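You operate a simulated robot arm through the tools that you are given. There is no shell and no other tool.

The job below is to be done with a simulated robot arm. You get a single attempt, and the scene is never put back.

TASK
Tip the blue water from both jars on the drain board into the trough, then flush it.
Fine: each jar goes back upright on the drain board; run the tap through the trough for a few seconds with the plug pipe out, and shut it; spill nothing outside; the shut jar on the glass bench and the other valves stay. Set down upright: glass jar.

The check looks at the end state, three seconds after you hand in, the way a careful person would. Anything else that was tipped, shoved, dropped, spilled or broken makes it a failure.

THE ROBOT
A 7-joint arm with a two-finger parallel gripper, fixed in place. Base frame: the origin is at the foot of the arm, x ahead of it, y to its left, z up; the work surface is at about z = 0.68. Readings come in m, rad, newtons and seconds.
Its first joint turns from -2.897 to 2.897 rad. Payload 3.43 kg.
Tool frame: the origin (TCP) lies between the finger pads and is the grasp point; the fingertips stand 0.03 m ahead of it; z points along the fingers, y is the line along which they close. The gripper opens to 0.094 m. The fingers are 0.028 m wide and 0.01 m thick; the gripper's body (0.05 by 0.096 m) begins 0.055 m behind the TCP.
Orientation is that of the tool frame in the base frame, as a unit quaternion [x, y, z, w]. With the fingers straight down and closing along the base's y, the tool's x points along the base's -x, its y along +y and its z along -z.

THE INTERFACE
- The arm moves only by the tool send_rows. Its argument "moves" is one flat list of numbers, 7 for each row, row after row: the turn, a rotation vector about the tool's x, y, z in rad, then the shift along the tool's x, y, z in cm, then the opening in per cent of the stroke, from 0 (shut) to 100 (fully open). In form: [rx, ry, rz, tx, ty, tz, jaw, rx, ry, rz, tx, ty, tz, jaw, ...]. A call has 1 to 20 rows; each row shifts and turns the commanded pose from where the row before left it, along the tool's axes as they then stand. A row lasts 0.2 s, in which the tool goes at most 0.05 m and 0.15 rad; a call with a longer step from one row to the next is refused whole, and so is a gripper value outside its range. A pose out of reach is approached as far as the arm can. The call stops where the force on the tool passes 80 N (or 10 N more than at its start, if that is more) or the arm is blocked; 0.2 s more then pass. Each finger travels about 0.045 m/s and halts on what it meets, pressing with about 32 N; the grip force reading is that of the motor and also rises with nothing between the fingers. The clock runs only during rows and for 0.2 s after the last one: add rows that do not move to give the fingers time. It gives the time, the measured TCP pose, the force on the tool (base axes), the opening and the grip force at its end, in the units of the frame above (readings bear some noise), with the torque about the TCP (base axes, N m) and any sound that the robot's microphone picked up.
- Cameras (640 x 400 px; columns grow to the right, rows downward): "scene" is fixed at [0.0501, -0.4967, 1.5979]; the picture's right is [0.21, -0.98, 0.00], its down [-0.76, -0.17, -0.63] and it looks along [0.62, 0.13, -0.78] (base axes); focal length 321 px, centre (320, 200). "wrist" rides on the gripper at [0.076, 0.014, -0.102] in the tool frame; the picture's right is [-0.18, 0.98, 0.00], its down [-0.75, -0.14, -0.64] and it looks along [-0.63, -0.12, 0.77] (tool axes); focal length 243 px, centre (320, 200).
- get_image(camera): a new picture of that camera. It takes no simulated time.
- slide_trunk(by): slides the trunk up (or, below 0, down) by that many m; the arm rides with it, the base frame stays. It gives what a move gives, with no picture.
- pixel_to_xyz(camera, pixels): for up to 12 pixels [column, row] of the newest picture of that camera ("zoom" is the newest enlarged one), the place [x, y, z] in the base frame of the surface seen there, good to about 0.003 m. It takes no simulated time.
- zoom(camera, box): a new picture of the part [left, top, right, bottom] of that camera's present view, enlarged. It takes no simulated time.
- sign_off(): hands the job in; it is judged then, once.

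Open the gripper and draw the arm clear of the work before you hand the job in, unless the task says otherwise.

The tools are called after "Call:" as name(argument=value, ...) on one line, values as JSON. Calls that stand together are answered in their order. send_rows: Moves the arm, as the interface text tells. Its arguments: {"type":"object","properties":{"moves":{"type":"array","items":{"type":"number"}}},"required":["moves"]} The other tools are called the same way: slide_trunk (by) slides the trunk up or down; get_image (camera) takes a picture; pixel_to_xyz (camera, pixels) gives the place of the surface under pixels of a picture; zoom (camera, box) takes an enlarged picture of a part of a camera's view; sign_off () hands the job in.

At the start:

```text
clock: 0.0
tcp_pos: [0.4442, -0.3722, 1.1823]
tcp_rot: [0.0, 1.0, 0.0, -0.001]
contact_force: [0.5, 0.5, 0.4]
moment: [0.03, 0.0, 0.0]
finger_gap: 0.0939
gripper_force: 0.1
trunk travel left (down, up): [-0.325, 0.165]
```

scene: 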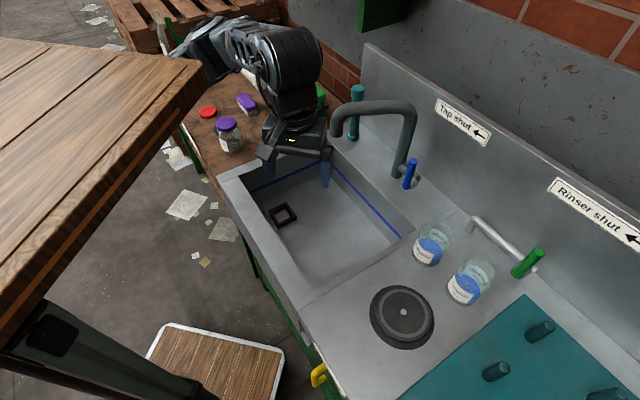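
wrist: 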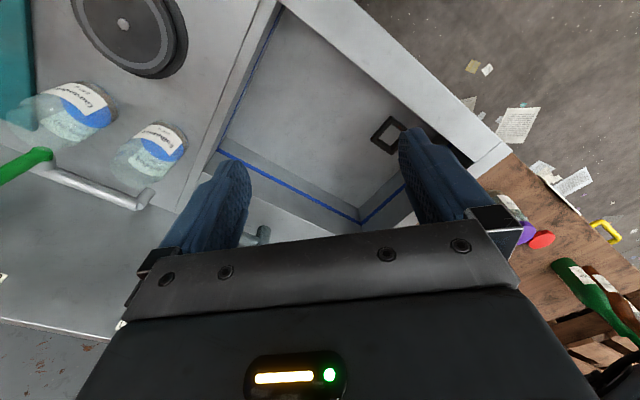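

I begin by looking closely at the scene: the sink is around (330,210), two jars around (432,242) and (470,282), tap at (375,110). I'll zoom in on the areas.

Call:
zoom(camera="scene", box=[380, 180, 560, 320])

Call:
zoom(camera="scene", box=[180, 70, 440, 250])

Call:
get_image(camera="scene")

```text
2.86 times, centred on (470, 250) of scene
```

zoom: 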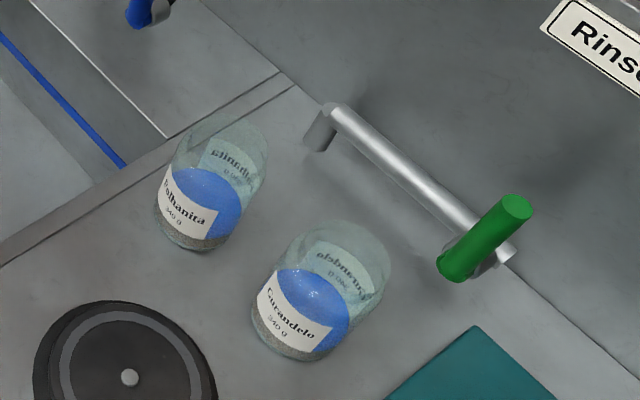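

```text
2.22 times, centred on (310, 160) of scene
```

zoom: 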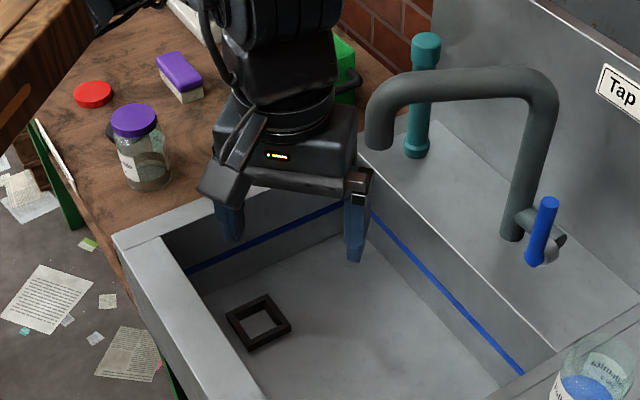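

```text
taken
```

scene: 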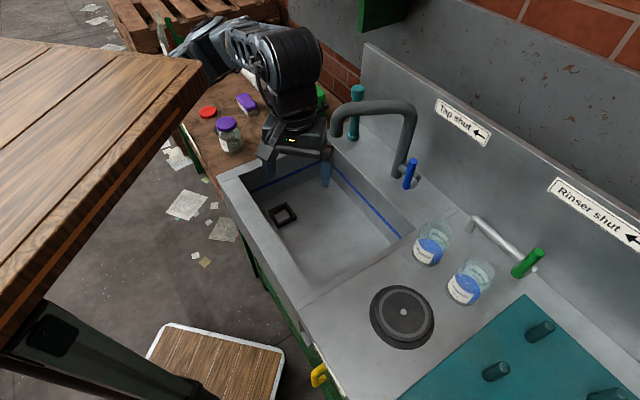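

The teal plug pipe appears to stand on the ledge (417,95 in zoom) and the drain frame in the trough looks open. I'll measure key points in 3D on the scene picture.

Call:
pixel_to_xyz(camera="scene", pixels=[[405, 312], [430, 255], [462, 295], [432, 222], [478, 260], [449, 232], [494, 270], [405, 250], [440, 290], [415, 262], [447, 303], [420, 285]])

Call:
pixel_to_xyz(camera="scene", pixels=[[335, 130], [375, 103], [410, 115], [399, 165], [412, 165], [407, 186], [414, 178], [355, 88], [358, 125], [282, 215], [330, 230], [370, 215]])

Call:
pixel_to_xyz(camera="scene", pixels=[[305, 300], [225, 175], [410, 240], [345, 150], [300, 280], [250, 200], [472, 220], [530, 265], [540, 250], [516, 273], [460, 120], [600, 215]])

```text
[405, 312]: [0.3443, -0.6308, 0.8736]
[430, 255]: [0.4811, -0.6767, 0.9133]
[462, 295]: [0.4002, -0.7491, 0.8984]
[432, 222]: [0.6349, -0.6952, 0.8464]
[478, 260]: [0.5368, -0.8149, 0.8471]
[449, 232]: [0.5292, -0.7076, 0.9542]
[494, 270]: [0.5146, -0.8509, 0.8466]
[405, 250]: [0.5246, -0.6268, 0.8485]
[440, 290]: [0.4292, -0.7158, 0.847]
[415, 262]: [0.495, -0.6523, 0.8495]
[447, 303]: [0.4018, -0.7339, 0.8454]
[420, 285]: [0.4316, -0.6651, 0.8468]
```

```text
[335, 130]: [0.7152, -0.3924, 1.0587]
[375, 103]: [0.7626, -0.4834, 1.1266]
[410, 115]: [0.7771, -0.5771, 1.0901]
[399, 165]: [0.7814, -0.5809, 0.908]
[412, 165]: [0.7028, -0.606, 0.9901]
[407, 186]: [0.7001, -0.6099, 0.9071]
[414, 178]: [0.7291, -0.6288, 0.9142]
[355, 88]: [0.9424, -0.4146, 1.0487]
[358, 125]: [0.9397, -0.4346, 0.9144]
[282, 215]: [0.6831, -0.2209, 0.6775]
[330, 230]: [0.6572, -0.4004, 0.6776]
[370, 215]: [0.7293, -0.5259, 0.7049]
```

```text
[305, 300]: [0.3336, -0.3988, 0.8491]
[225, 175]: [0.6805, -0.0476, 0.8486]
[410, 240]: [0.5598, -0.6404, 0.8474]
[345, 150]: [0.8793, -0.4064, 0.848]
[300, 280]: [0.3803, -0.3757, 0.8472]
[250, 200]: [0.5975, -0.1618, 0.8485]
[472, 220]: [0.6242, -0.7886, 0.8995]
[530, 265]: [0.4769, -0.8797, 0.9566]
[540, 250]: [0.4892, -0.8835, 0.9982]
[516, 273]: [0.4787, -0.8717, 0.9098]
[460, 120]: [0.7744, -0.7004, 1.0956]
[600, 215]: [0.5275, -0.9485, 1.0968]
```

Everything is rotated about 45°: front rim runs along (0.7,0.7), splash at the back along the same. I'll zoom on each jar to measure rim and body accurately.

Call:
zoom(camera="scene", box=[400, 205, 464, 275])

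Call:
zoom(camera="wrist", box=[0, 50, 240, 220])

```text
5.71 times, centred on (432, 240) of scene
```

zoom: 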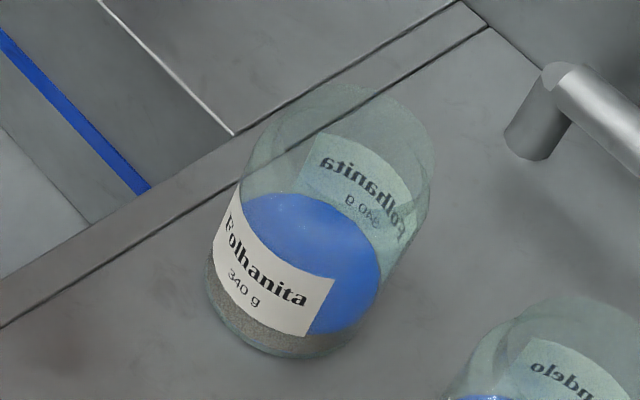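

```text
2.35 times, centred on (120, 135) of wrist
```

zoom: 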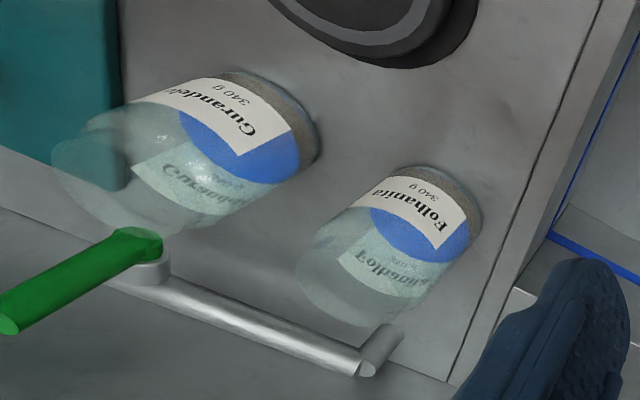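

The jars are open, about 7–8 cm wide, with blue water low in them. I'll sample 3D points on jar 1's zoomed outline.

Call:
zoom(camera="scene", box=[400, 205, 464, 275])

Call:
pixel_to_xyz(camera="zoom", pixels=[[225, 240], [255, 290], [300, 330], [330, 290], [300, 240], [350, 170], [360, 110], [300, 110], [420, 170], [260, 350], [340, 330], [215, 280]])

```text
5.71 times, centred on (432, 240) of scene
```

zoom: 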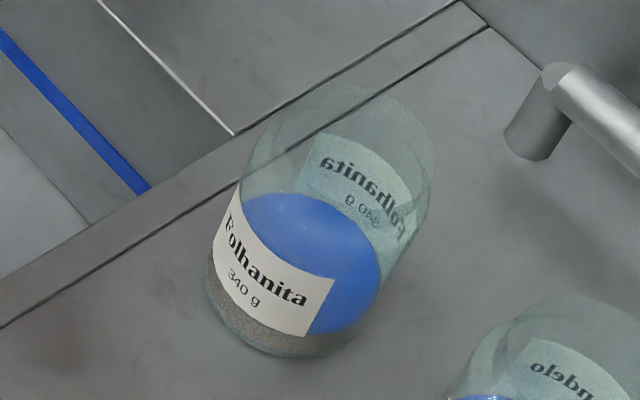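

```text
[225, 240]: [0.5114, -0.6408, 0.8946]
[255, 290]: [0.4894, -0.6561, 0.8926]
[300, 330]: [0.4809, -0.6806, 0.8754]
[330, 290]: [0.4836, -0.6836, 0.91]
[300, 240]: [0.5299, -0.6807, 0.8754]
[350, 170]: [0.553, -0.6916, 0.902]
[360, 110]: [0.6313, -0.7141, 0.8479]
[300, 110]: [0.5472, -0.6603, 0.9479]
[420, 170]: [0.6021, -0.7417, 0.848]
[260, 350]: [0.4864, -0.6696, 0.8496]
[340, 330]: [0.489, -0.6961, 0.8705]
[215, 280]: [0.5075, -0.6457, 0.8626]
```

Label points fit a circle centred near (0.518,-0.678) with radius ~0.037. Now sample the rim points of jar 1 for its height.

Call:
pixel_to_xyz(camera="zoom", pixels=[[350, 86], [385, 95], [320, 92], [290, 105], [265, 130], [255, 150], [415, 120], [432, 150], [425, 200], [400, 230], [280, 150], [310, 200]])

Call:
zoom(camera="scene", box=[436, 245, 500, 315])

Call:
pixel_to_xyz(camera="zoom", pixels=[[225, 240], [255, 290], [300, 330], [330, 290], [300, 240], [350, 170], [360, 110], [300, 110], [420, 170], [260, 350], [340, 330], [215, 280]])

```text
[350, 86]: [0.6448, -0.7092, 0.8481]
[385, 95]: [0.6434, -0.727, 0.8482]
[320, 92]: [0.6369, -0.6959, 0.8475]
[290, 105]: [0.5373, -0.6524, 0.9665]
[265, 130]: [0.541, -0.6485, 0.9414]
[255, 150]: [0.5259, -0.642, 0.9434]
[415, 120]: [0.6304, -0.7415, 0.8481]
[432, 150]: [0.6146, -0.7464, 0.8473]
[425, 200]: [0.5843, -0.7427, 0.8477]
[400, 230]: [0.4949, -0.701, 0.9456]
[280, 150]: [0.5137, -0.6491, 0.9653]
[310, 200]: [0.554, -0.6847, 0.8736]
```

```text
5.71 times, centred on (468, 280) of scene
```

zoom: 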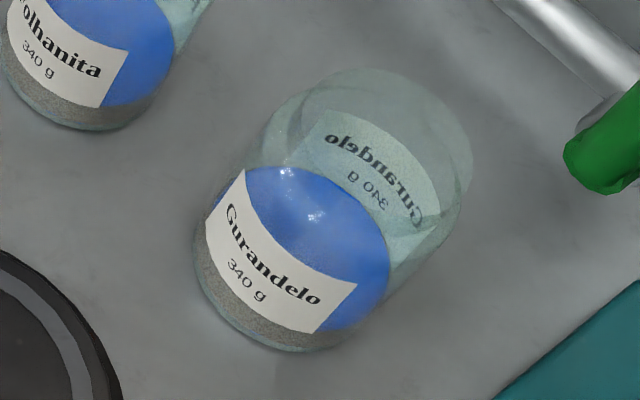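

```text
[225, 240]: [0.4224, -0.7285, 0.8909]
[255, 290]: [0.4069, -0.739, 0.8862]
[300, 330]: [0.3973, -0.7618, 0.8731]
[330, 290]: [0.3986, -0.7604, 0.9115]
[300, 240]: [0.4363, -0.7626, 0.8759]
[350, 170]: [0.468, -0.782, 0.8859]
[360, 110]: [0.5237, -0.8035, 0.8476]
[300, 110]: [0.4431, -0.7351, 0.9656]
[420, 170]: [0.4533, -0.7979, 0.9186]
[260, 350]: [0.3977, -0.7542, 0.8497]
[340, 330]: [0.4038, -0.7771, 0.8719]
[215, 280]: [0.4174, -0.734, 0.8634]
```

Jar 2 centre fits about (0.434,-0.766). Now I look at the signs and tap handle (412,170), the green handle, and the plug pipe.

Call:
zoom(camera="scene", box=[425, 85, 505, 155])

Call:
zoom(camera="scene", box=[375, 130, 445, 200])

Call:
zoom(camera="scene", box=[540, 165, 640, 265])

Call:
zoom(camera="scene", box=[320, 75, 420, 155])

Call:
zoom(camera="scene", box=[240, 180, 340, 260])

```text
5.71 times, centred on (465, 120) of scene
```

zoom: 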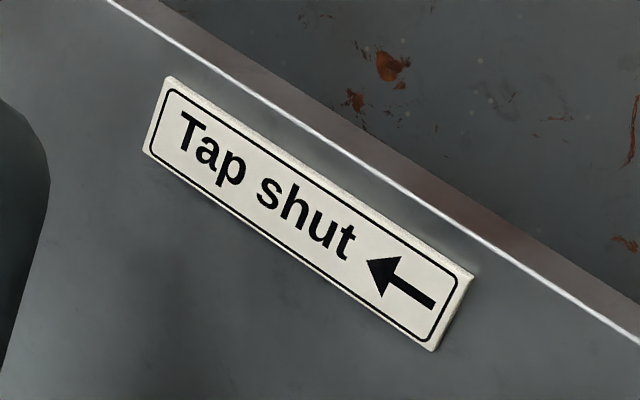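

```text
5.71 times, centred on (410, 165) of scene
```

zoom: 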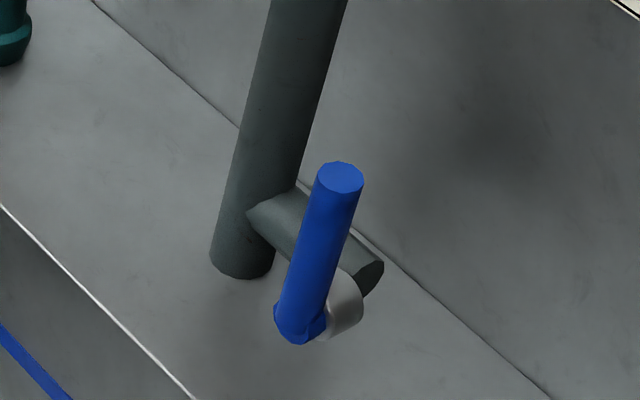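

```text
4.00 times, centred on (590, 215) of scene
```

zoom: 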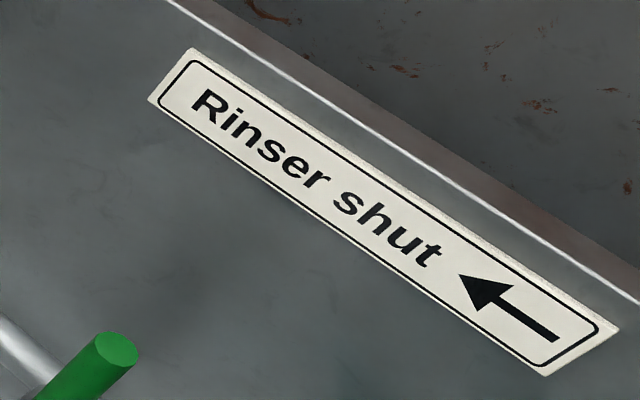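

```text
5.00 times, centred on (370, 115) of scene
```

zoom: 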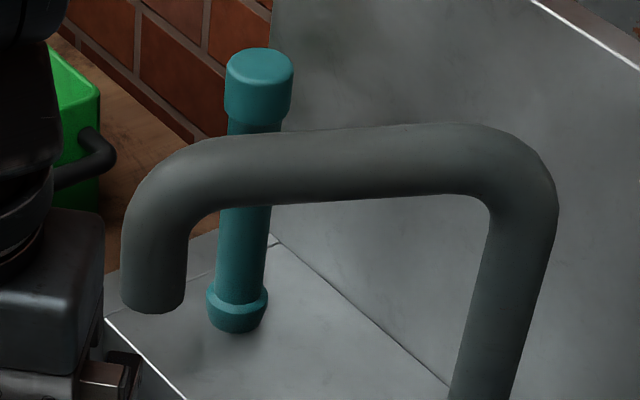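

```text
5.00 times, centred on (290, 220) of scene
```

zoom: 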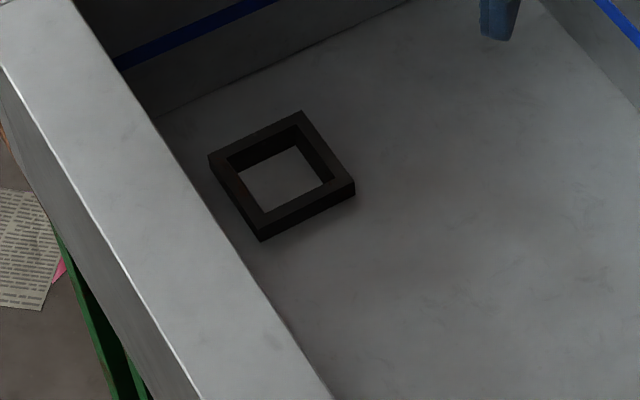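

The plug pipe is standing out on the ledge and the lever (blue) is upright on a hub facing the front, arrow says shut is to the left. Now measuring trough edges and arm link positions.

Call:
get_image(camera="scene")

Call:
pixel_to_xyz(camera="scene", pixels=[[340, 150], [360, 175], [385, 195], [408, 212], [417, 224], [400, 237], [370, 256], [330, 285], [306, 305], [265, 190], [240, 172], [310, 250]])

Call:
pixel_to_xyz(camera="scene", pixels=[[200, 40], [240, 40], [290, 40], [290, 90], [295, 130], [100, 80], [180, 90], [225, 120], [60, 340], [130, 380], [220, 340], [318, 375]])

```text
taken
```

scene: 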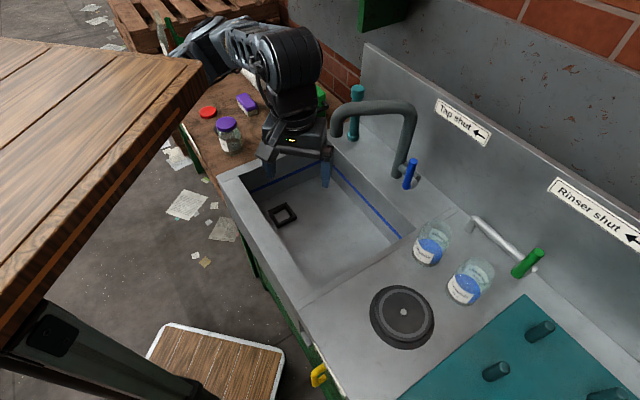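

```text
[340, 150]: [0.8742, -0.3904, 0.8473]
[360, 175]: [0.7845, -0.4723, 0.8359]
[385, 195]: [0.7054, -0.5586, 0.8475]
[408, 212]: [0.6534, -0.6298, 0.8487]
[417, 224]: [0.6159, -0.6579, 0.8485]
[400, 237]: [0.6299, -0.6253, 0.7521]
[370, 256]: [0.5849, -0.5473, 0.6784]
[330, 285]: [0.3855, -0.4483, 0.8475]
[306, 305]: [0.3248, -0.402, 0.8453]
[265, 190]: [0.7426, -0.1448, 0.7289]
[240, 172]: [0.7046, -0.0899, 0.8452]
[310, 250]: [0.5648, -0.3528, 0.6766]
```

```text
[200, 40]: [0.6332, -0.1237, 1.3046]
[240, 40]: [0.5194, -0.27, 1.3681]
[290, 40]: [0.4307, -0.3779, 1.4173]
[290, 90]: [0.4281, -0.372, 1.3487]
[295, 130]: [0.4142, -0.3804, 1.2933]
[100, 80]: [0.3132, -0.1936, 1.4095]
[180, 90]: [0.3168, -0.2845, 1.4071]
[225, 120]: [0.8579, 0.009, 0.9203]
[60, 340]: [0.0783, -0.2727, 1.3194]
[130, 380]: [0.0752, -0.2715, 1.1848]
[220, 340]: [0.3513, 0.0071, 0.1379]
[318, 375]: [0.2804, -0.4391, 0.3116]
```

There's a wooden surface at z≈1.41 near the arm — a possible obstacle. I'll map it and the arm's links in more detail.

Call:
pixel_to_xyz(camera="scene", pixels=[[203, 62], [10, 45], [5, 200], [60, 250], [120, 180], [10, 320], [205, 80], [150, 170], [60, 290], [20, 350], [100, 320], [180, 395]])

Call:
pixel_to_xyz(camera="scene", pixels=[[165, 50], [185, 45], [210, 30], [215, 60], [235, 30], [265, 35], [310, 60], [265, 70], [320, 90], [270, 150], [325, 150], [300, 120]])

Call:
zoom(camera="scene", box=[130, 0, 350, 190])

Call:
zoom(camera="scene", box=[0, 250, 200, 400])

```text
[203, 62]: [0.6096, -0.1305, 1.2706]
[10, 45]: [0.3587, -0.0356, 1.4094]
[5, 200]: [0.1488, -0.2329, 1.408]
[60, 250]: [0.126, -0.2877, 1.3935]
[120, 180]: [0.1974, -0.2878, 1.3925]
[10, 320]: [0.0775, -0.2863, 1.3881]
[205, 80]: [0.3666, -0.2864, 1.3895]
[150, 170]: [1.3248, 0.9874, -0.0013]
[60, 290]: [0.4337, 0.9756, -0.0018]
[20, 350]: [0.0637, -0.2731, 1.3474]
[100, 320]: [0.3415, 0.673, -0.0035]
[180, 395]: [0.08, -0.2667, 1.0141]
```

```text
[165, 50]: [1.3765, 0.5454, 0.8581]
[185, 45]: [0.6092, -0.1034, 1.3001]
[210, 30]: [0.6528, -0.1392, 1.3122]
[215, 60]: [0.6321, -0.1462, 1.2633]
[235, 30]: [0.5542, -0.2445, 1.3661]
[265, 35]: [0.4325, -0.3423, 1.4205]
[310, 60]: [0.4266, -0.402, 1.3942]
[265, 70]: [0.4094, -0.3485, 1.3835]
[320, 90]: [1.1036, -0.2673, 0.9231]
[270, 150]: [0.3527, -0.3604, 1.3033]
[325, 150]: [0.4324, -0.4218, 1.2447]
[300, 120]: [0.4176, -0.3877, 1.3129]
```

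```text
2.11 times, centred on (240, 95) of scene
```

zoom: 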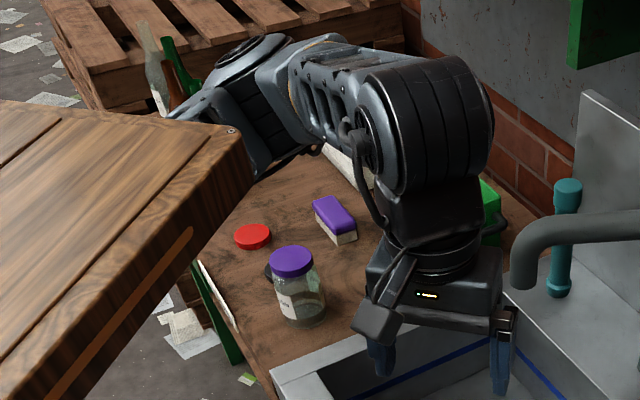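

```text
2.67 times, centred on (100, 325) of scene
```

zoom: 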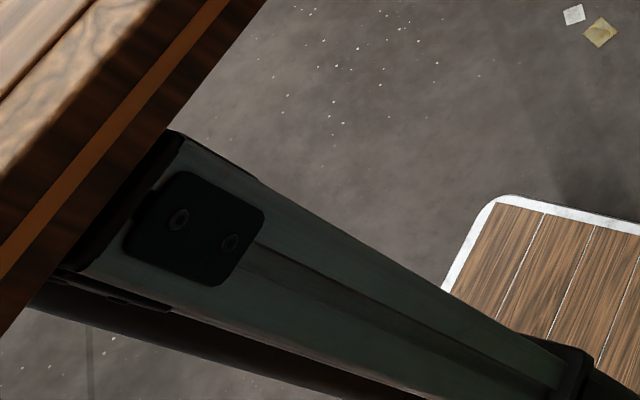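

The wooden top (z≈1.41, edge y≈-0.287, x≲0.37) on a metal column may be the robot's own trunk stand. I'll slide the trunk down slightly (TCP is at z 1.18, clear of everything) to see what moves.

Call:
slide_trunk(by=-0.04)

Call:
get_image(camera="scene")

Call:
pixel_to_xyz(camera="scene", pixels=[[10, 45], [120, 180], [60, 340], [180, 80], [200, 50], [290, 50]])

```text
clock: 0.8
tcp_pos: [0.4433, -0.372, 1.1423]
tcp_rot: [0.0, 1.0, 0.0, -0.001]
contact_force: [0.6, 0.0, 0.7]
moment: [0.01, 0.0, -0.03]
finger_gap: 0.0944
gripper_force: 0.0
trunk travel left (down, up): [-0.285, 0.205]
```

```text
taken
```

scene: 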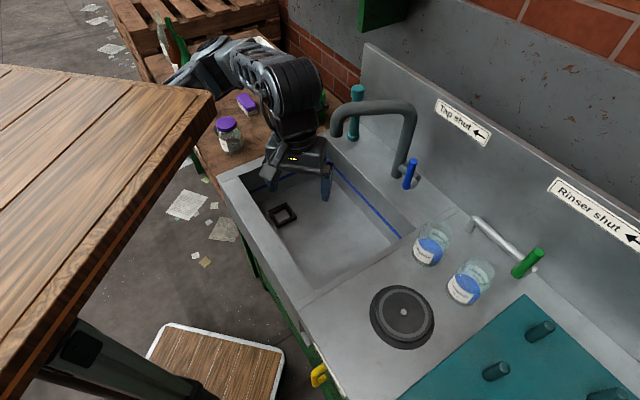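

```text
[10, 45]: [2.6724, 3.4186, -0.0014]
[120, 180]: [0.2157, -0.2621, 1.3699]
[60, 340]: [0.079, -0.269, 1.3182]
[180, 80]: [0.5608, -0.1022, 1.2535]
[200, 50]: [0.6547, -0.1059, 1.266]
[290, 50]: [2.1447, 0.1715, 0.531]
```

The desk-like top moved with the trunk, so it's the robot's own stand. I'll move over the trough (target ~(0.594,-0.424,1.18)) and yaw the tool 45° to align with the sink.

Call:
send_rows(moves=[0, 0, 0, -3.8, -1.3, -1.0, 100, 0, 0, 0, -3.8, -1.3, -1.0, 100, 0, 0, 0, -3.8, -1.3, -1.0, 100, 0, 0, 0, -3.8, -1.3, -1.0, 100, 0, 0, 0.1309, 0, 0, 0, 100, 0, 0, 0.1309, 0, 0, 0, 100, 0, 0, 0.1309, 0, 0, 0, 100, 0, 0, 0.1309, 0, 0, 0, 100, 0, 0, 0.1309, 0, 0, 0, 100, 0, 0, 0.1309, 0, 0, 0, 100, 0, 0, 0, 0, 0, 0, 100])

Call:
get_image(camera="scene")

Call:
get_image(camera="wrist")

```text
clock: 3.2
tcp_pos: [0.5965, -0.4245, 1.1823]
tcp_rot: [0.383, 0.924, 0.0, 0.0]
contact_force: [0.0, 0.1, 0.8]
moment: [-0.01, -0.01, -0.01]
finger_gap: 0.0941
gripper_force: 0.1
trunk travel left (down, up): [-0.285, 0.205]
```

```text
taken
```

scene: 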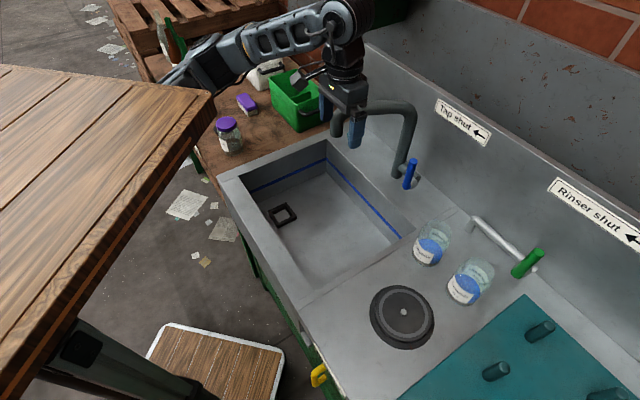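

```text
taken
```

wrist: 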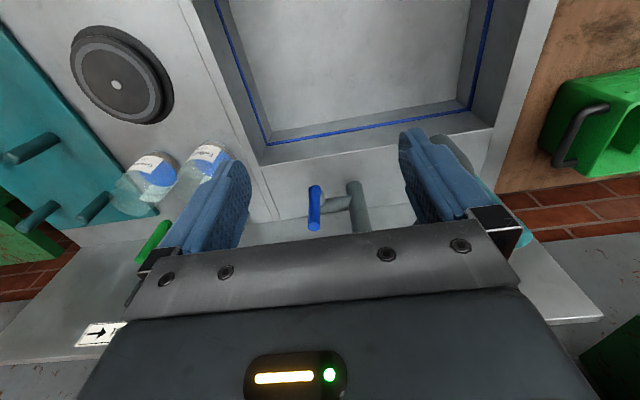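

The tool is aligned at (0.597,-0.425,1.182). Next I test the pouring pitch in the air without a jar: turning about tool y by about -55° first.

Call:
send_rows(moves=[0, -0.137, 0, 0, 0, 0, 100, 0, -0.137, 0, 0, 0, 0, 100, 0, -0.137, 0, 0, 0, 0, 100, 0, -0.137, 0, 0, 0, 0, 100, 0, -0.137, 0, 0, 0, 0, 100, 0, -0.137, 0, 0, 0, 0, 100, 0, -0.137, 0, 0, 0, 0, 100])

Call:
get_image(camera="scene")

Call:
get_image(camera="wrist")

```text
clock: 4.8
tcp_pos: [0.596, -0.4226, 1.1818]
tcp_rot: [0.339, 0.82, -0.177, 0.426]
contact_force: [-0.3, 0.5, 0.1]
moment: [-0.03, 0.0, -0.02]
finger_gap: 0.0943
gripper_force: 0.0
trunk travel left (down, up): [-0.285, 0.205]
```

```text
taken
```

scene: 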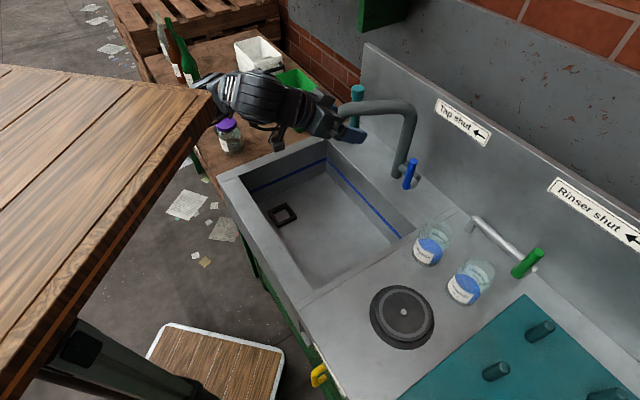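

```text
taken
```

wrist: 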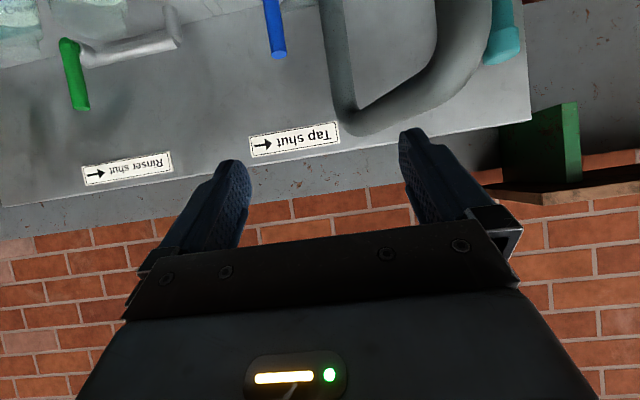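

Pitch to 55° worked and the TCP stayed put. Both levers look upright here. Continue the pitch another ~55° to verify full pouring range.

Call:
send_rows(moves=[0, -0.137, 0, 0, 0, 0, 100, 0, -0.137, 0, 0, 0, 0, 100, 0, -0.137, 0, 0, 0, 0, 100, 0, -0.137, 0, 0, 0, 0, 100, 0, -0.137, 0, 0, 0, 0, 100, 0, -0.137, 0, 0, 0, 0, 100, 0, -0.137, 0, 0, 0, 0, 100])

Call:
get_image(camera="scene")

Call:
get_image(camera="wrist")

```text
clock: 6.4
tcp_pos: [0.5956, -0.4243, 1.1802]
tcp_rot: [0.218, 0.53, -0.312, 0.758]
contact_force: [0.6, 0.3, 0.2]
moment: [0.0, 0.04, -0.02]
finger_gap: 0.0941
gripper_force: 0.0
trunk travel left (down, up): [-0.285, 0.205]
```

```text
taken
```

scene: 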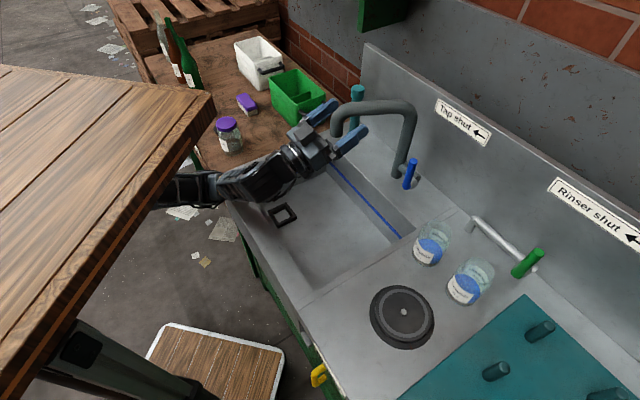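

```text
taken
```

wrist: 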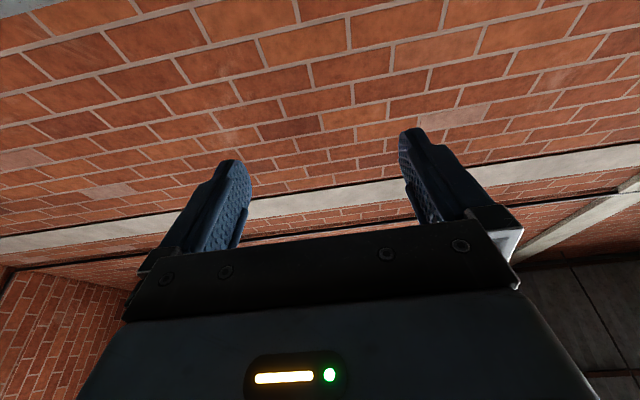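

The full 110° pitch is reachable. I check how low the forearm and wrist sit relative to the sink rim (pixels around (200,185)–(300,165)).

Call:
pixel_to_xyz(camera="scene", pixels=[[170, 185], [200, 185], [225, 180], [245, 185], [270, 175], [295, 165], [310, 150], [205, 200], [250, 198], [325, 110], [350, 140], [300, 145]])

Call:
zoom(camera="scene", box=[150, 80, 410, 240])

```text
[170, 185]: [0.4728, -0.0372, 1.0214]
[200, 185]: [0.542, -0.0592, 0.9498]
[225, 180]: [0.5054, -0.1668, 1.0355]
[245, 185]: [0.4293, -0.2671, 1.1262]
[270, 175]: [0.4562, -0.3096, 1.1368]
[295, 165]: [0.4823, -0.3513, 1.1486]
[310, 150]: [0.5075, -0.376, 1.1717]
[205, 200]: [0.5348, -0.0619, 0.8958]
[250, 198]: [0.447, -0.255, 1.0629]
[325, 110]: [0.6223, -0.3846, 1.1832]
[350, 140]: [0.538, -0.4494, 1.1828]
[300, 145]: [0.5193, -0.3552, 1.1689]
```

```text
2.46 times, centred on (280, 160) of scene
```

zoom: 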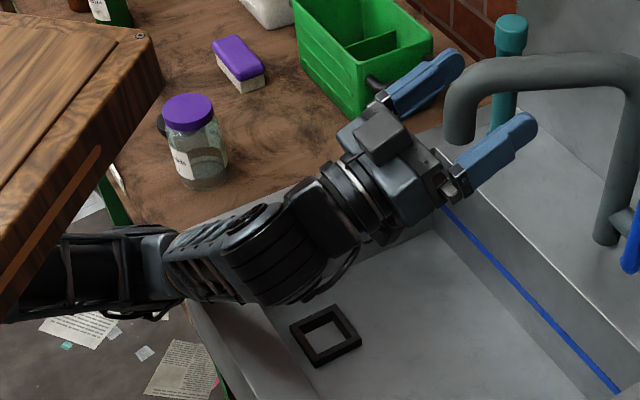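

Forearm is at z≈0.9 in front of the sink; I'd like the pour lip lower and more central. Test shifting +5 cm toward the back, −6 cm in height in this pose.

Call:
send_rows(moves=[0, 0, 0, 1.9, -0.3, 0.7, 100, 0, 0, 0, 1.9, -0.3, 0.7, 100, 0, 0, 0, 1.9, -0.3, 0.7, 100, 0, 0, 0, 1.9, -0.3, 0.7, 100, 0, 0, 0, 0, 0, 0, 100])

Call:
zoom(camera="scene", box=[130, 80, 420, 260])

Call:
pixel_to_xyz(camera="zoom", pixels=[[100, 260], [140, 270], [180, 270], [200, 280], [230, 280], [260, 280], [300, 250], [350, 210], [60, 290], [120, 310]])

```text
clock: 7.8
tcp_pos: [0.615, -0.4578, 1.1453]
tcp_rot: [0.21, 0.515, -0.316, 0.768]
contact_force: [2.6, 0.3, -0.9]
moment: [-0.07, -0.11, -0.07]
finger_gap: 0.0941
gripper_force: 0.1
trunk travel left (down, up): [-0.285, 0.205]
stopped in row 5: the arm was blocked; the commanded pose is now the measured one
```

```text
2.21 times, centred on (275, 170) of scene
```

zoom: 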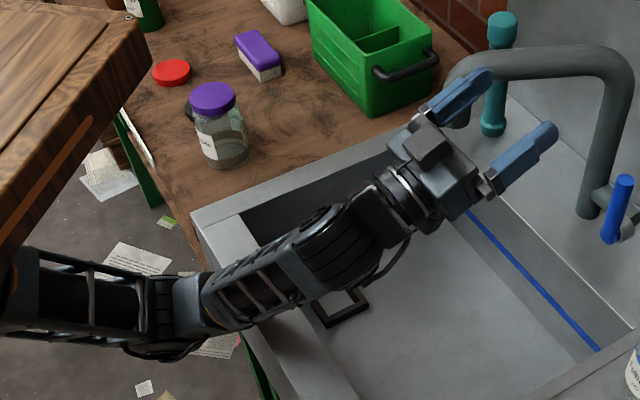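

```text
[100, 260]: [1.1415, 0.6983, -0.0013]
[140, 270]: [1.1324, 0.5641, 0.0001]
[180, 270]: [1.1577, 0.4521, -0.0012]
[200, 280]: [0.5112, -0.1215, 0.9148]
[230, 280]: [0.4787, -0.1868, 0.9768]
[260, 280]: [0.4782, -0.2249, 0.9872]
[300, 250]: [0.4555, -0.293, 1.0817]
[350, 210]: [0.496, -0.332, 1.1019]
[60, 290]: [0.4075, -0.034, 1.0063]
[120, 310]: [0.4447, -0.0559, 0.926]
```

The forearm touched the front rim (block, light force). I raise the trunk by 0.2 so the whole arm comes free, then re-test lower TCP heights from a higher shoulder.

Call:
slide_trunk(by=0.2)

Call:
get_image(camera="scene")

```text
clock: 10.0
tcp_pos: [0.6194, -0.472, 1.3343]
tcp_rot: [0.216, 0.521, -0.316, 0.763]
contact_force: [0.7, -1.4, -0.3]
moment: [-0.02, -0.03, 0.01]
finger_gap: 0.094
gripper_force: 0.2
trunk travel left (down, up): [-0.485, 0.005]
```

```text
taken
```

scene: 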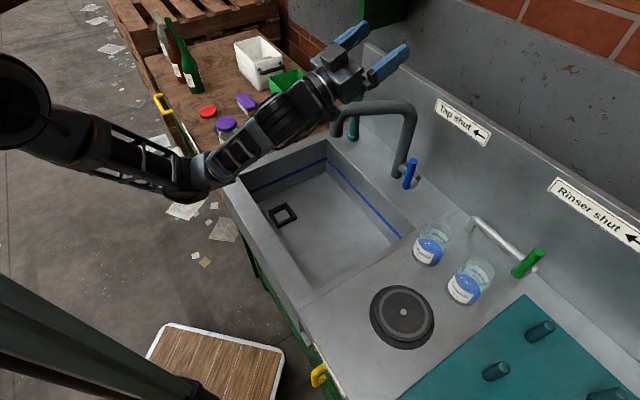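

Now the hanging arm is visible: shoulder at (15,105), elbow at (190,185). I'll query link positions to understand the geometry.

Call:
pixel_to_xyz(camera="scene", pixels=[[15, 105], [40, 100], [100, 145], [150, 170], [190, 175], [230, 150], [280, 120], [310, 95], [330, 75], [195, 195]])

```text
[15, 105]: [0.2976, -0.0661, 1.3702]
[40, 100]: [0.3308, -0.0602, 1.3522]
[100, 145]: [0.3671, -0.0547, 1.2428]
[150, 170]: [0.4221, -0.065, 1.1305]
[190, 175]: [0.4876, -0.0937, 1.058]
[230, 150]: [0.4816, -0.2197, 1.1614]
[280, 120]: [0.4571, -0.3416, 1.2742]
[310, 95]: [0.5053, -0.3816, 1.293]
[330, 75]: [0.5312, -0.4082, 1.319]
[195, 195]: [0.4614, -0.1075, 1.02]
```

TCP is at (0.619,-0.472,1.334), i.e. well placed above the trough. I lower it straight down 16 cm in this pitched pose and check the forearm.

Call:
send_rows(moves=[0, 0, 0, 3.73, 0, -1.46, 100, 0, 0, 0, 3.73, 0, -1.46, 100, 0, 0, 0, 3.73, 0, -1.46, 100, 0, 0, 0, 3.73, 0, -1.46, 100, 0, 0, 0, 0, 0, 0, 100])

Call:
get_image(camera="scene")

Call:
pixel_to_xyz(camera="scene", pixels=[[100, 145], [150, 180], [190, 190], [210, 200], [230, 180], [250, 170], [280, 160], [240, 195]])

```text
clock: 11.2
tcp_pos: [0.6187, -0.4719, 1.1727]
tcp_rot: [0.217, 0.52, -0.317, 0.763]
contact_force: [0.0, -0.3, -0.3]
moment: [0.02, 0.01, 0.01]
finger_gap: 0.094
gripper_force: 0.1
trunk travel left (down, up): [-0.485, 0.005]
```

```text
taken
```

scene: 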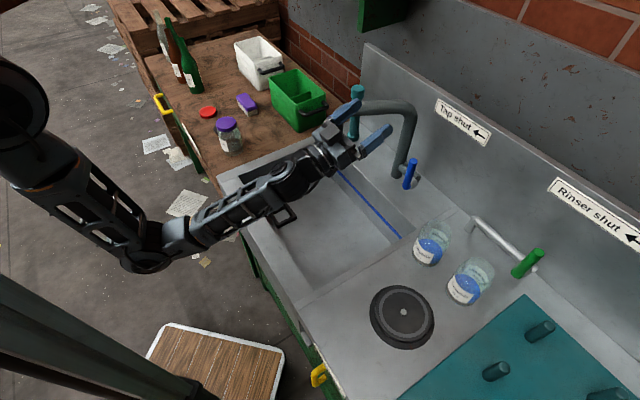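

```text
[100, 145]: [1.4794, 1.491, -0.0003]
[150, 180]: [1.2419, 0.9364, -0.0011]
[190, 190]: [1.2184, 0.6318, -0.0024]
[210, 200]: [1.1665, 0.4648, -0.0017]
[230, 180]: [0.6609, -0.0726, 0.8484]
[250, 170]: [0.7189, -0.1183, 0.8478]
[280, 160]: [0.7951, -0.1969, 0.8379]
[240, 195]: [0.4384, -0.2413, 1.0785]
```

I query the forearm's new positions at (150,250), (200,230), (240,205), (280,185).

Call:
pixel_to_xyz(camera="scene", pixels=[[145, 260], [175, 240], [200, 235], [220, 220], [235, 215], [250, 205], [270, 190], [295, 180], [320, 155], [205, 240], [240, 222]])

Call:
zoom(camera="scene", box=[120, 100, 400, 280])

```text
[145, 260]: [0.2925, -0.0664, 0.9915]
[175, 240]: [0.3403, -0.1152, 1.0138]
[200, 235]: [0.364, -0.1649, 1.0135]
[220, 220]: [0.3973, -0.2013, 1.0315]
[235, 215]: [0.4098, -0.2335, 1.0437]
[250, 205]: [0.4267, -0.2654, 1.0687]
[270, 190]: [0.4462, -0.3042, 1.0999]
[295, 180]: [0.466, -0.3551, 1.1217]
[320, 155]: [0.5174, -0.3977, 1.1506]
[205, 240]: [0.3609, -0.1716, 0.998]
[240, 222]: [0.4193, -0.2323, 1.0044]
```

```text
2.22 times, centred on (260, 190) of scene
```

zoom: 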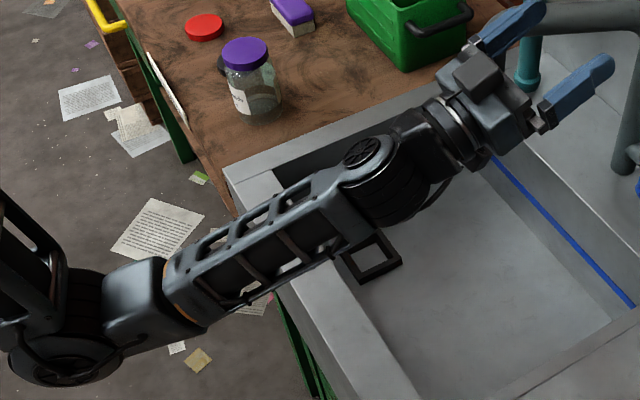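

The forearm now clears the rim with ~13 cm margin at TCP z 1.17, so a pour at z≈1.10 works. I turn the tool back to straight down and move over jar 1 (target (0.518,-0.678), z≈1.12).

Call:
send_rows(moves=[0, 0.1388, 0, 0, 0, 0, 100, 0, 0.1388, 0, 0, 0, 0, 100, 0, 0.1388, 0, 0, 0, 0, 100, 0, 0.1388, 0, 0, 0, 0, 100, 0, 0.1388, 0, 0, 0, 0, 100, 0, 0.1388, 0, 0, 0, 0, 100, 0, 0.1388, 0, 0, 0, 0, 100, 0, 0.1388, 0, 0, 0, 0, 100, 0, 0.1388, 0, 0, 0, 0, 100, 0, 0.1388, 0, 0, 0, 0, 100, 0, 0.1388, 0, 0, 0, 0, 100, 0, 0.1388, 0, 0, 0, 0, 100, 0, 0.1388, 0, 0, 0, 0, 100, 0, 0.1388, 0, 0, 0, 0, 100, 0, 0, 0, 0, 0, 0, 100])

Call:
get_image(camera="scene")

```text
clock: 14.4
tcp_pos: [0.6197, -0.4718, 1.1732]
tcp_rot: [0.384, 0.923, 0.0, 0.0]
contact_force: [0.5, -0.4, -0.6]
moment: [-0.01, -0.03, 0.01]
finger_gap: 0.094
gripper_force: 0.1
trunk travel left (down, up): [-0.485, 0.005]
```

```text
taken
```

scene: 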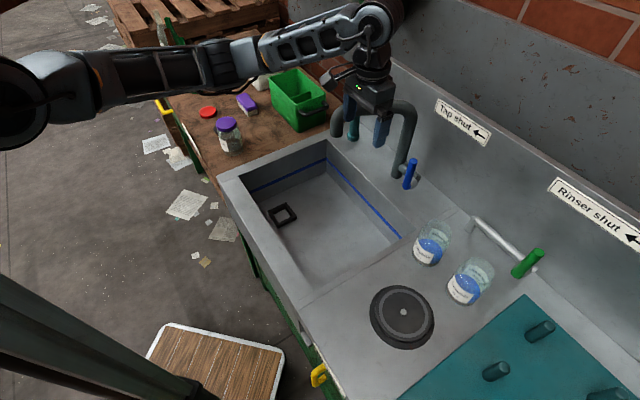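

Tool is straight down again at (0.620,-0.472,1.173). Now I translate to above jar 1, staying at z≈1.12.

Call:
send_rows(moves=[0, 0, 0, -1.5, -4.35, 1.0, 100, 0, 0, 0, -1.5, -4.35, 1.0, 100, 0, 0, 0, -1.5, -4.35, 1.0, 100, 0, 0, 0, -1.5, -4.35, 1.0, 100, 0, 0, 0, -1.5, -4.35, 1.0, 100, 0, 0, 0, 0, 0, 0, 100])

Call:
get_image(camera="scene")

Call:
get_image(camera="wrist")

```text
clock: 15.8
tcp_pos: [0.5167, -0.6807, 1.1237]
tcp_rot: [0.385, 0.923, 0.0, 0.001]
contact_force: [0.2, 1.0, 0.0]
moment: [0.02, 0.03, 0.01]
finger_gap: 0.0939
gripper_force: 0.1
trunk travel left (down, up): [-0.485, 0.005]
```

```text
taken
```

scene: 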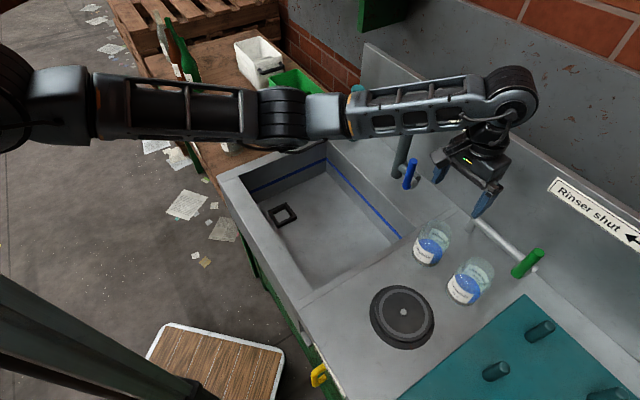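

```text
taken
```

wrist: 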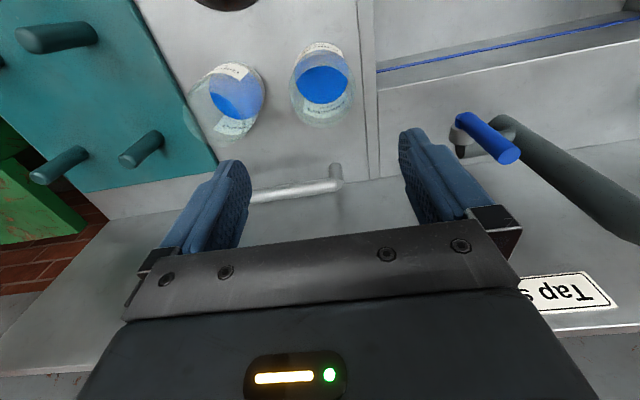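

Jar 1 appears at (322,85) in the wrist view, close to the expected (320,96). I zoom in to find the rim centre precisely.

Call:
zoom(camera="wrist", box=[270, 30, 380, 140])

Call:
pixel_to_xyz(camera="zoom", pixels=[[200, 250], [320, 360], [430, 250], [320, 150], [320, 220], [250, 330], [400, 320], [320, 90], [240, 120], [400, 120], [210, 200], [320, 340]])

```text
3.64 times, centred on (325, 85) of wrist
```

zoom: 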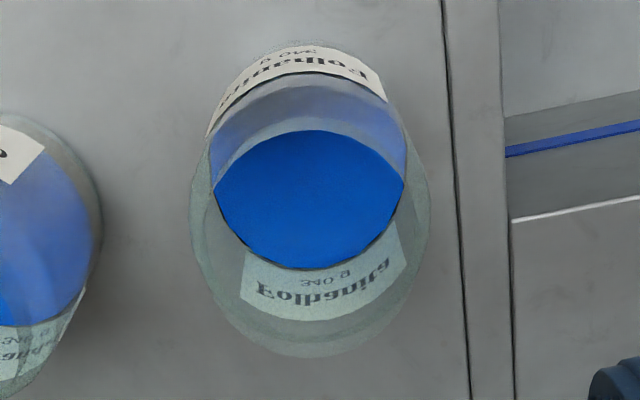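

```text
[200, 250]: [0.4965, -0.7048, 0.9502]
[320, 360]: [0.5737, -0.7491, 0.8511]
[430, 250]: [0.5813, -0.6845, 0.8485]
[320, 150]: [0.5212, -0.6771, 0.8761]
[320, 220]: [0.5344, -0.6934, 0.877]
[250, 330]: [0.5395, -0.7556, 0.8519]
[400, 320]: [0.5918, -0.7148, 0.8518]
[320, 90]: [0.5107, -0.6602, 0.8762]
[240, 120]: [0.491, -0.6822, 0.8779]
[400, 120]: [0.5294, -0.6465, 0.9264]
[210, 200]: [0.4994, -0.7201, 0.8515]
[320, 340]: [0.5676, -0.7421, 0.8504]
```

Rim centre comes out within ~2.5 mm of the TCP axis (needs +2.5 mm along tool y). I correct and descend to z≈0.99, with fingertips just above the rim.

Call:
send_rows(moves=[0, 0, 0, 0, 0.25, 4.4, 100, 0, 0, 0, 0, 0, 4.4, 100, 0, 0, 0, 0, 0, 3.6, 100, 0, 0, 0, 0, 0, 0, 100])

Call:
get_image(camera="wrist")

Call:
zoom(camera="scene", box=[370, 120, 540, 300])

```text
clock: 16.8
tcp_pos: [0.5197, -0.677, 0.9982]
tcp_rot: [0.383, 0.924, 0.0, 0.001]
contact_force: [0.3, -0.3, -0.7]
moment: [-0.02, 0.0, 0.01]
finger_gap: 0.0941
gripper_force: 0.0
trunk travel left (down, up): [-0.485, 0.005]
```

```text
taken
```

wrist: 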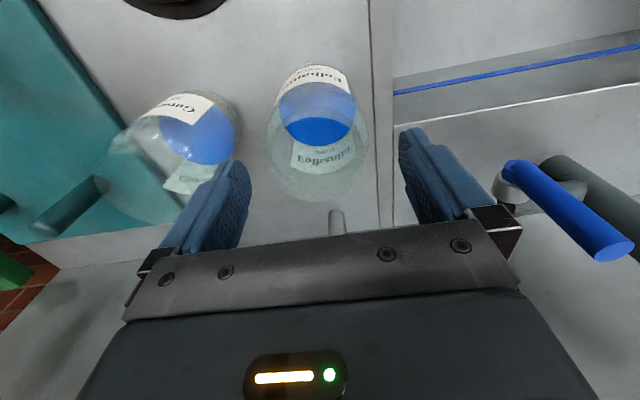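

```text
2.22 times, centred on (455, 210) of scene
```

zoom: 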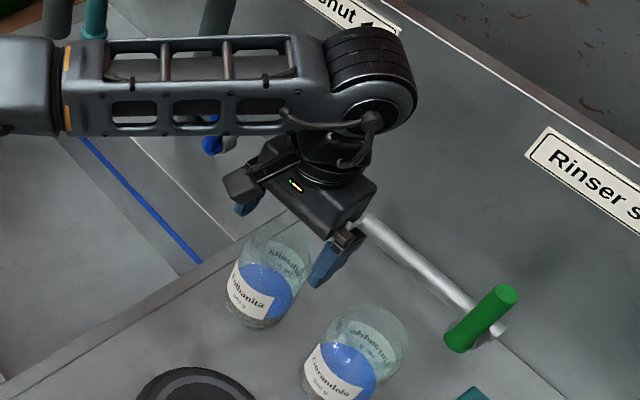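

Fingers straddle the jar rim region. I zoom in to check the rim centre vs expected (320,158).

Call:
zoom(camera="wrist", box=[230, 50, 420, 240])

```text
2.11 times, centred on (325, 145) of wrist
```

zoom: 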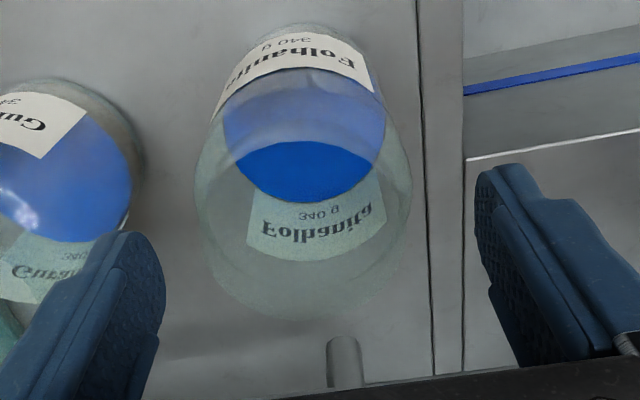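

Rim centre at column ~317, i.e. about 2 mm off, well within the 1 cm clearance. I shift −1.5 mm and descend to z≈0.925.

Call:
send_rows(moves=[0, 0, 0, 0, -0.15, 2.5, 100, 0, 0, 0, 0, 0, 2.5, 100, 0, 0, 0, 0, 0, 2.3, 100, 0, 0, 0, 0, 0, 0, 100])

Call:
get_image(camera="wrist")

Call:
zoom(camera="scene", box=[370, 150, 540, 320])

```text
clock: 17.8
tcp_pos: [0.5185, -0.6789, 0.9241]
tcp_rot: [0.383, 0.924, 0.0, 0.001]
contact_force: [-0.2, 0.0, -0.1]
moment: [0.01, 0.04, 0.0]
finger_gap: 0.0939
gripper_force: 0.1
trunk travel left (down, up): [-0.485, 0.005]
```

```text
taken
```

wrist: 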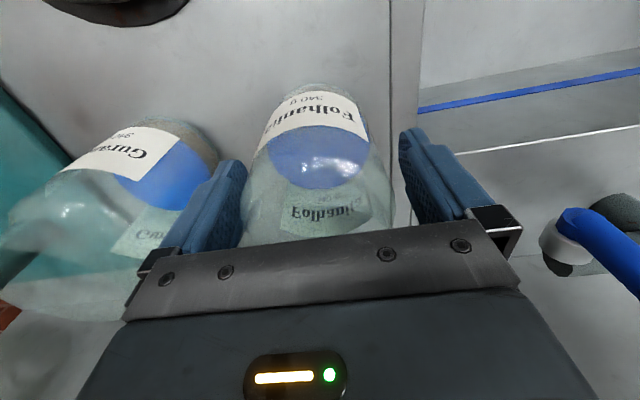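

```text
2.35 times, centred on (455, 235) of scene
```

zoom: 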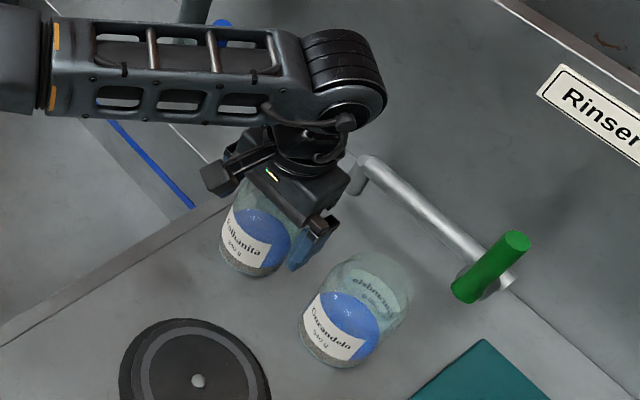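

No contact so far; the fingers straddle the jar. I close the gripper on it.

Call:
send_rows(moves=[0, 0, 0, 0, 0, 0, 50, 0, 0, 0, 0, 0, 0, 50, 0, 0, 0, 0, 0, 0, 50, 0, 0, 0, 0, 0, 0, 50, 0, 0, 0, 0, 0, 0, 50])

Call:
get_image(camera="wrist")

```text
clock: 19.0
tcp_pos: [0.5185, -0.6783, 0.925]
tcp_rot: [0.384, 0.923, 0.0, 0.001]
contact_force: [0.1, -1.1, -0.2]
moment: [-0.17, 0.14, 0.01]
finger_gap: 0.0754
gripper_force: 32.3
trunk travel left (down, up): [-0.485, 0.005]
```

```text
taken
```

wrist: 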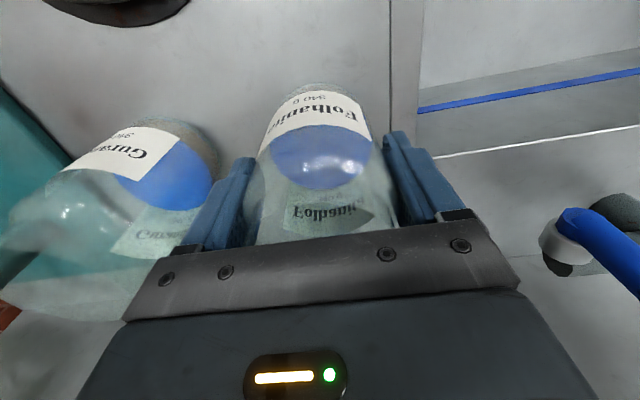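

Jar 1 is gripped (gap 0.0754, 32 N). I lift it gently 3 cm first and check the load.

Call:
send_rows(moves=[0, 0, 0, 0, 0, -0.5, 50, 0, 0, 0, 0, 0, -1.0, 50, 0, 0, 0, 0, 0, -1.5, 50, 0, 0, 0, 0, 0, 0, 50])

Call:
zoom(camera="scene", box=[370, 150, 540, 320])

```text
clock: 20.0
tcp_pos: [0.5201, -0.678, 0.955]
tcp_rot: [0.384, 0.924, 0.0, 0.001]
contact_force: [0.1, -0.1, -3.6]
moment: [0.0, 0.02, -0.03]
finger_gap: 0.0757
gripper_force: 31.9
trunk travel left (down, up): [-0.485, 0.005]
```

```text
2.35 times, centred on (455, 235) of scene
```

zoom: 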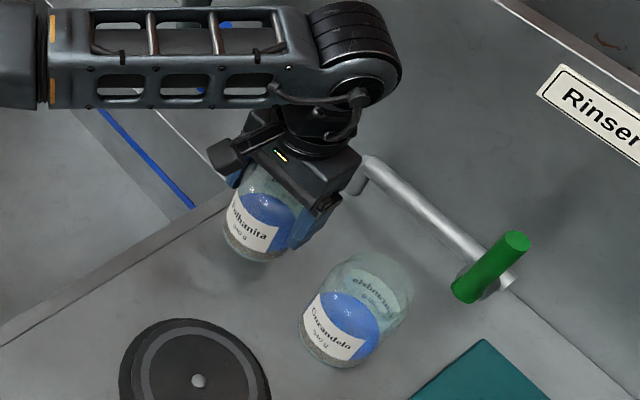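

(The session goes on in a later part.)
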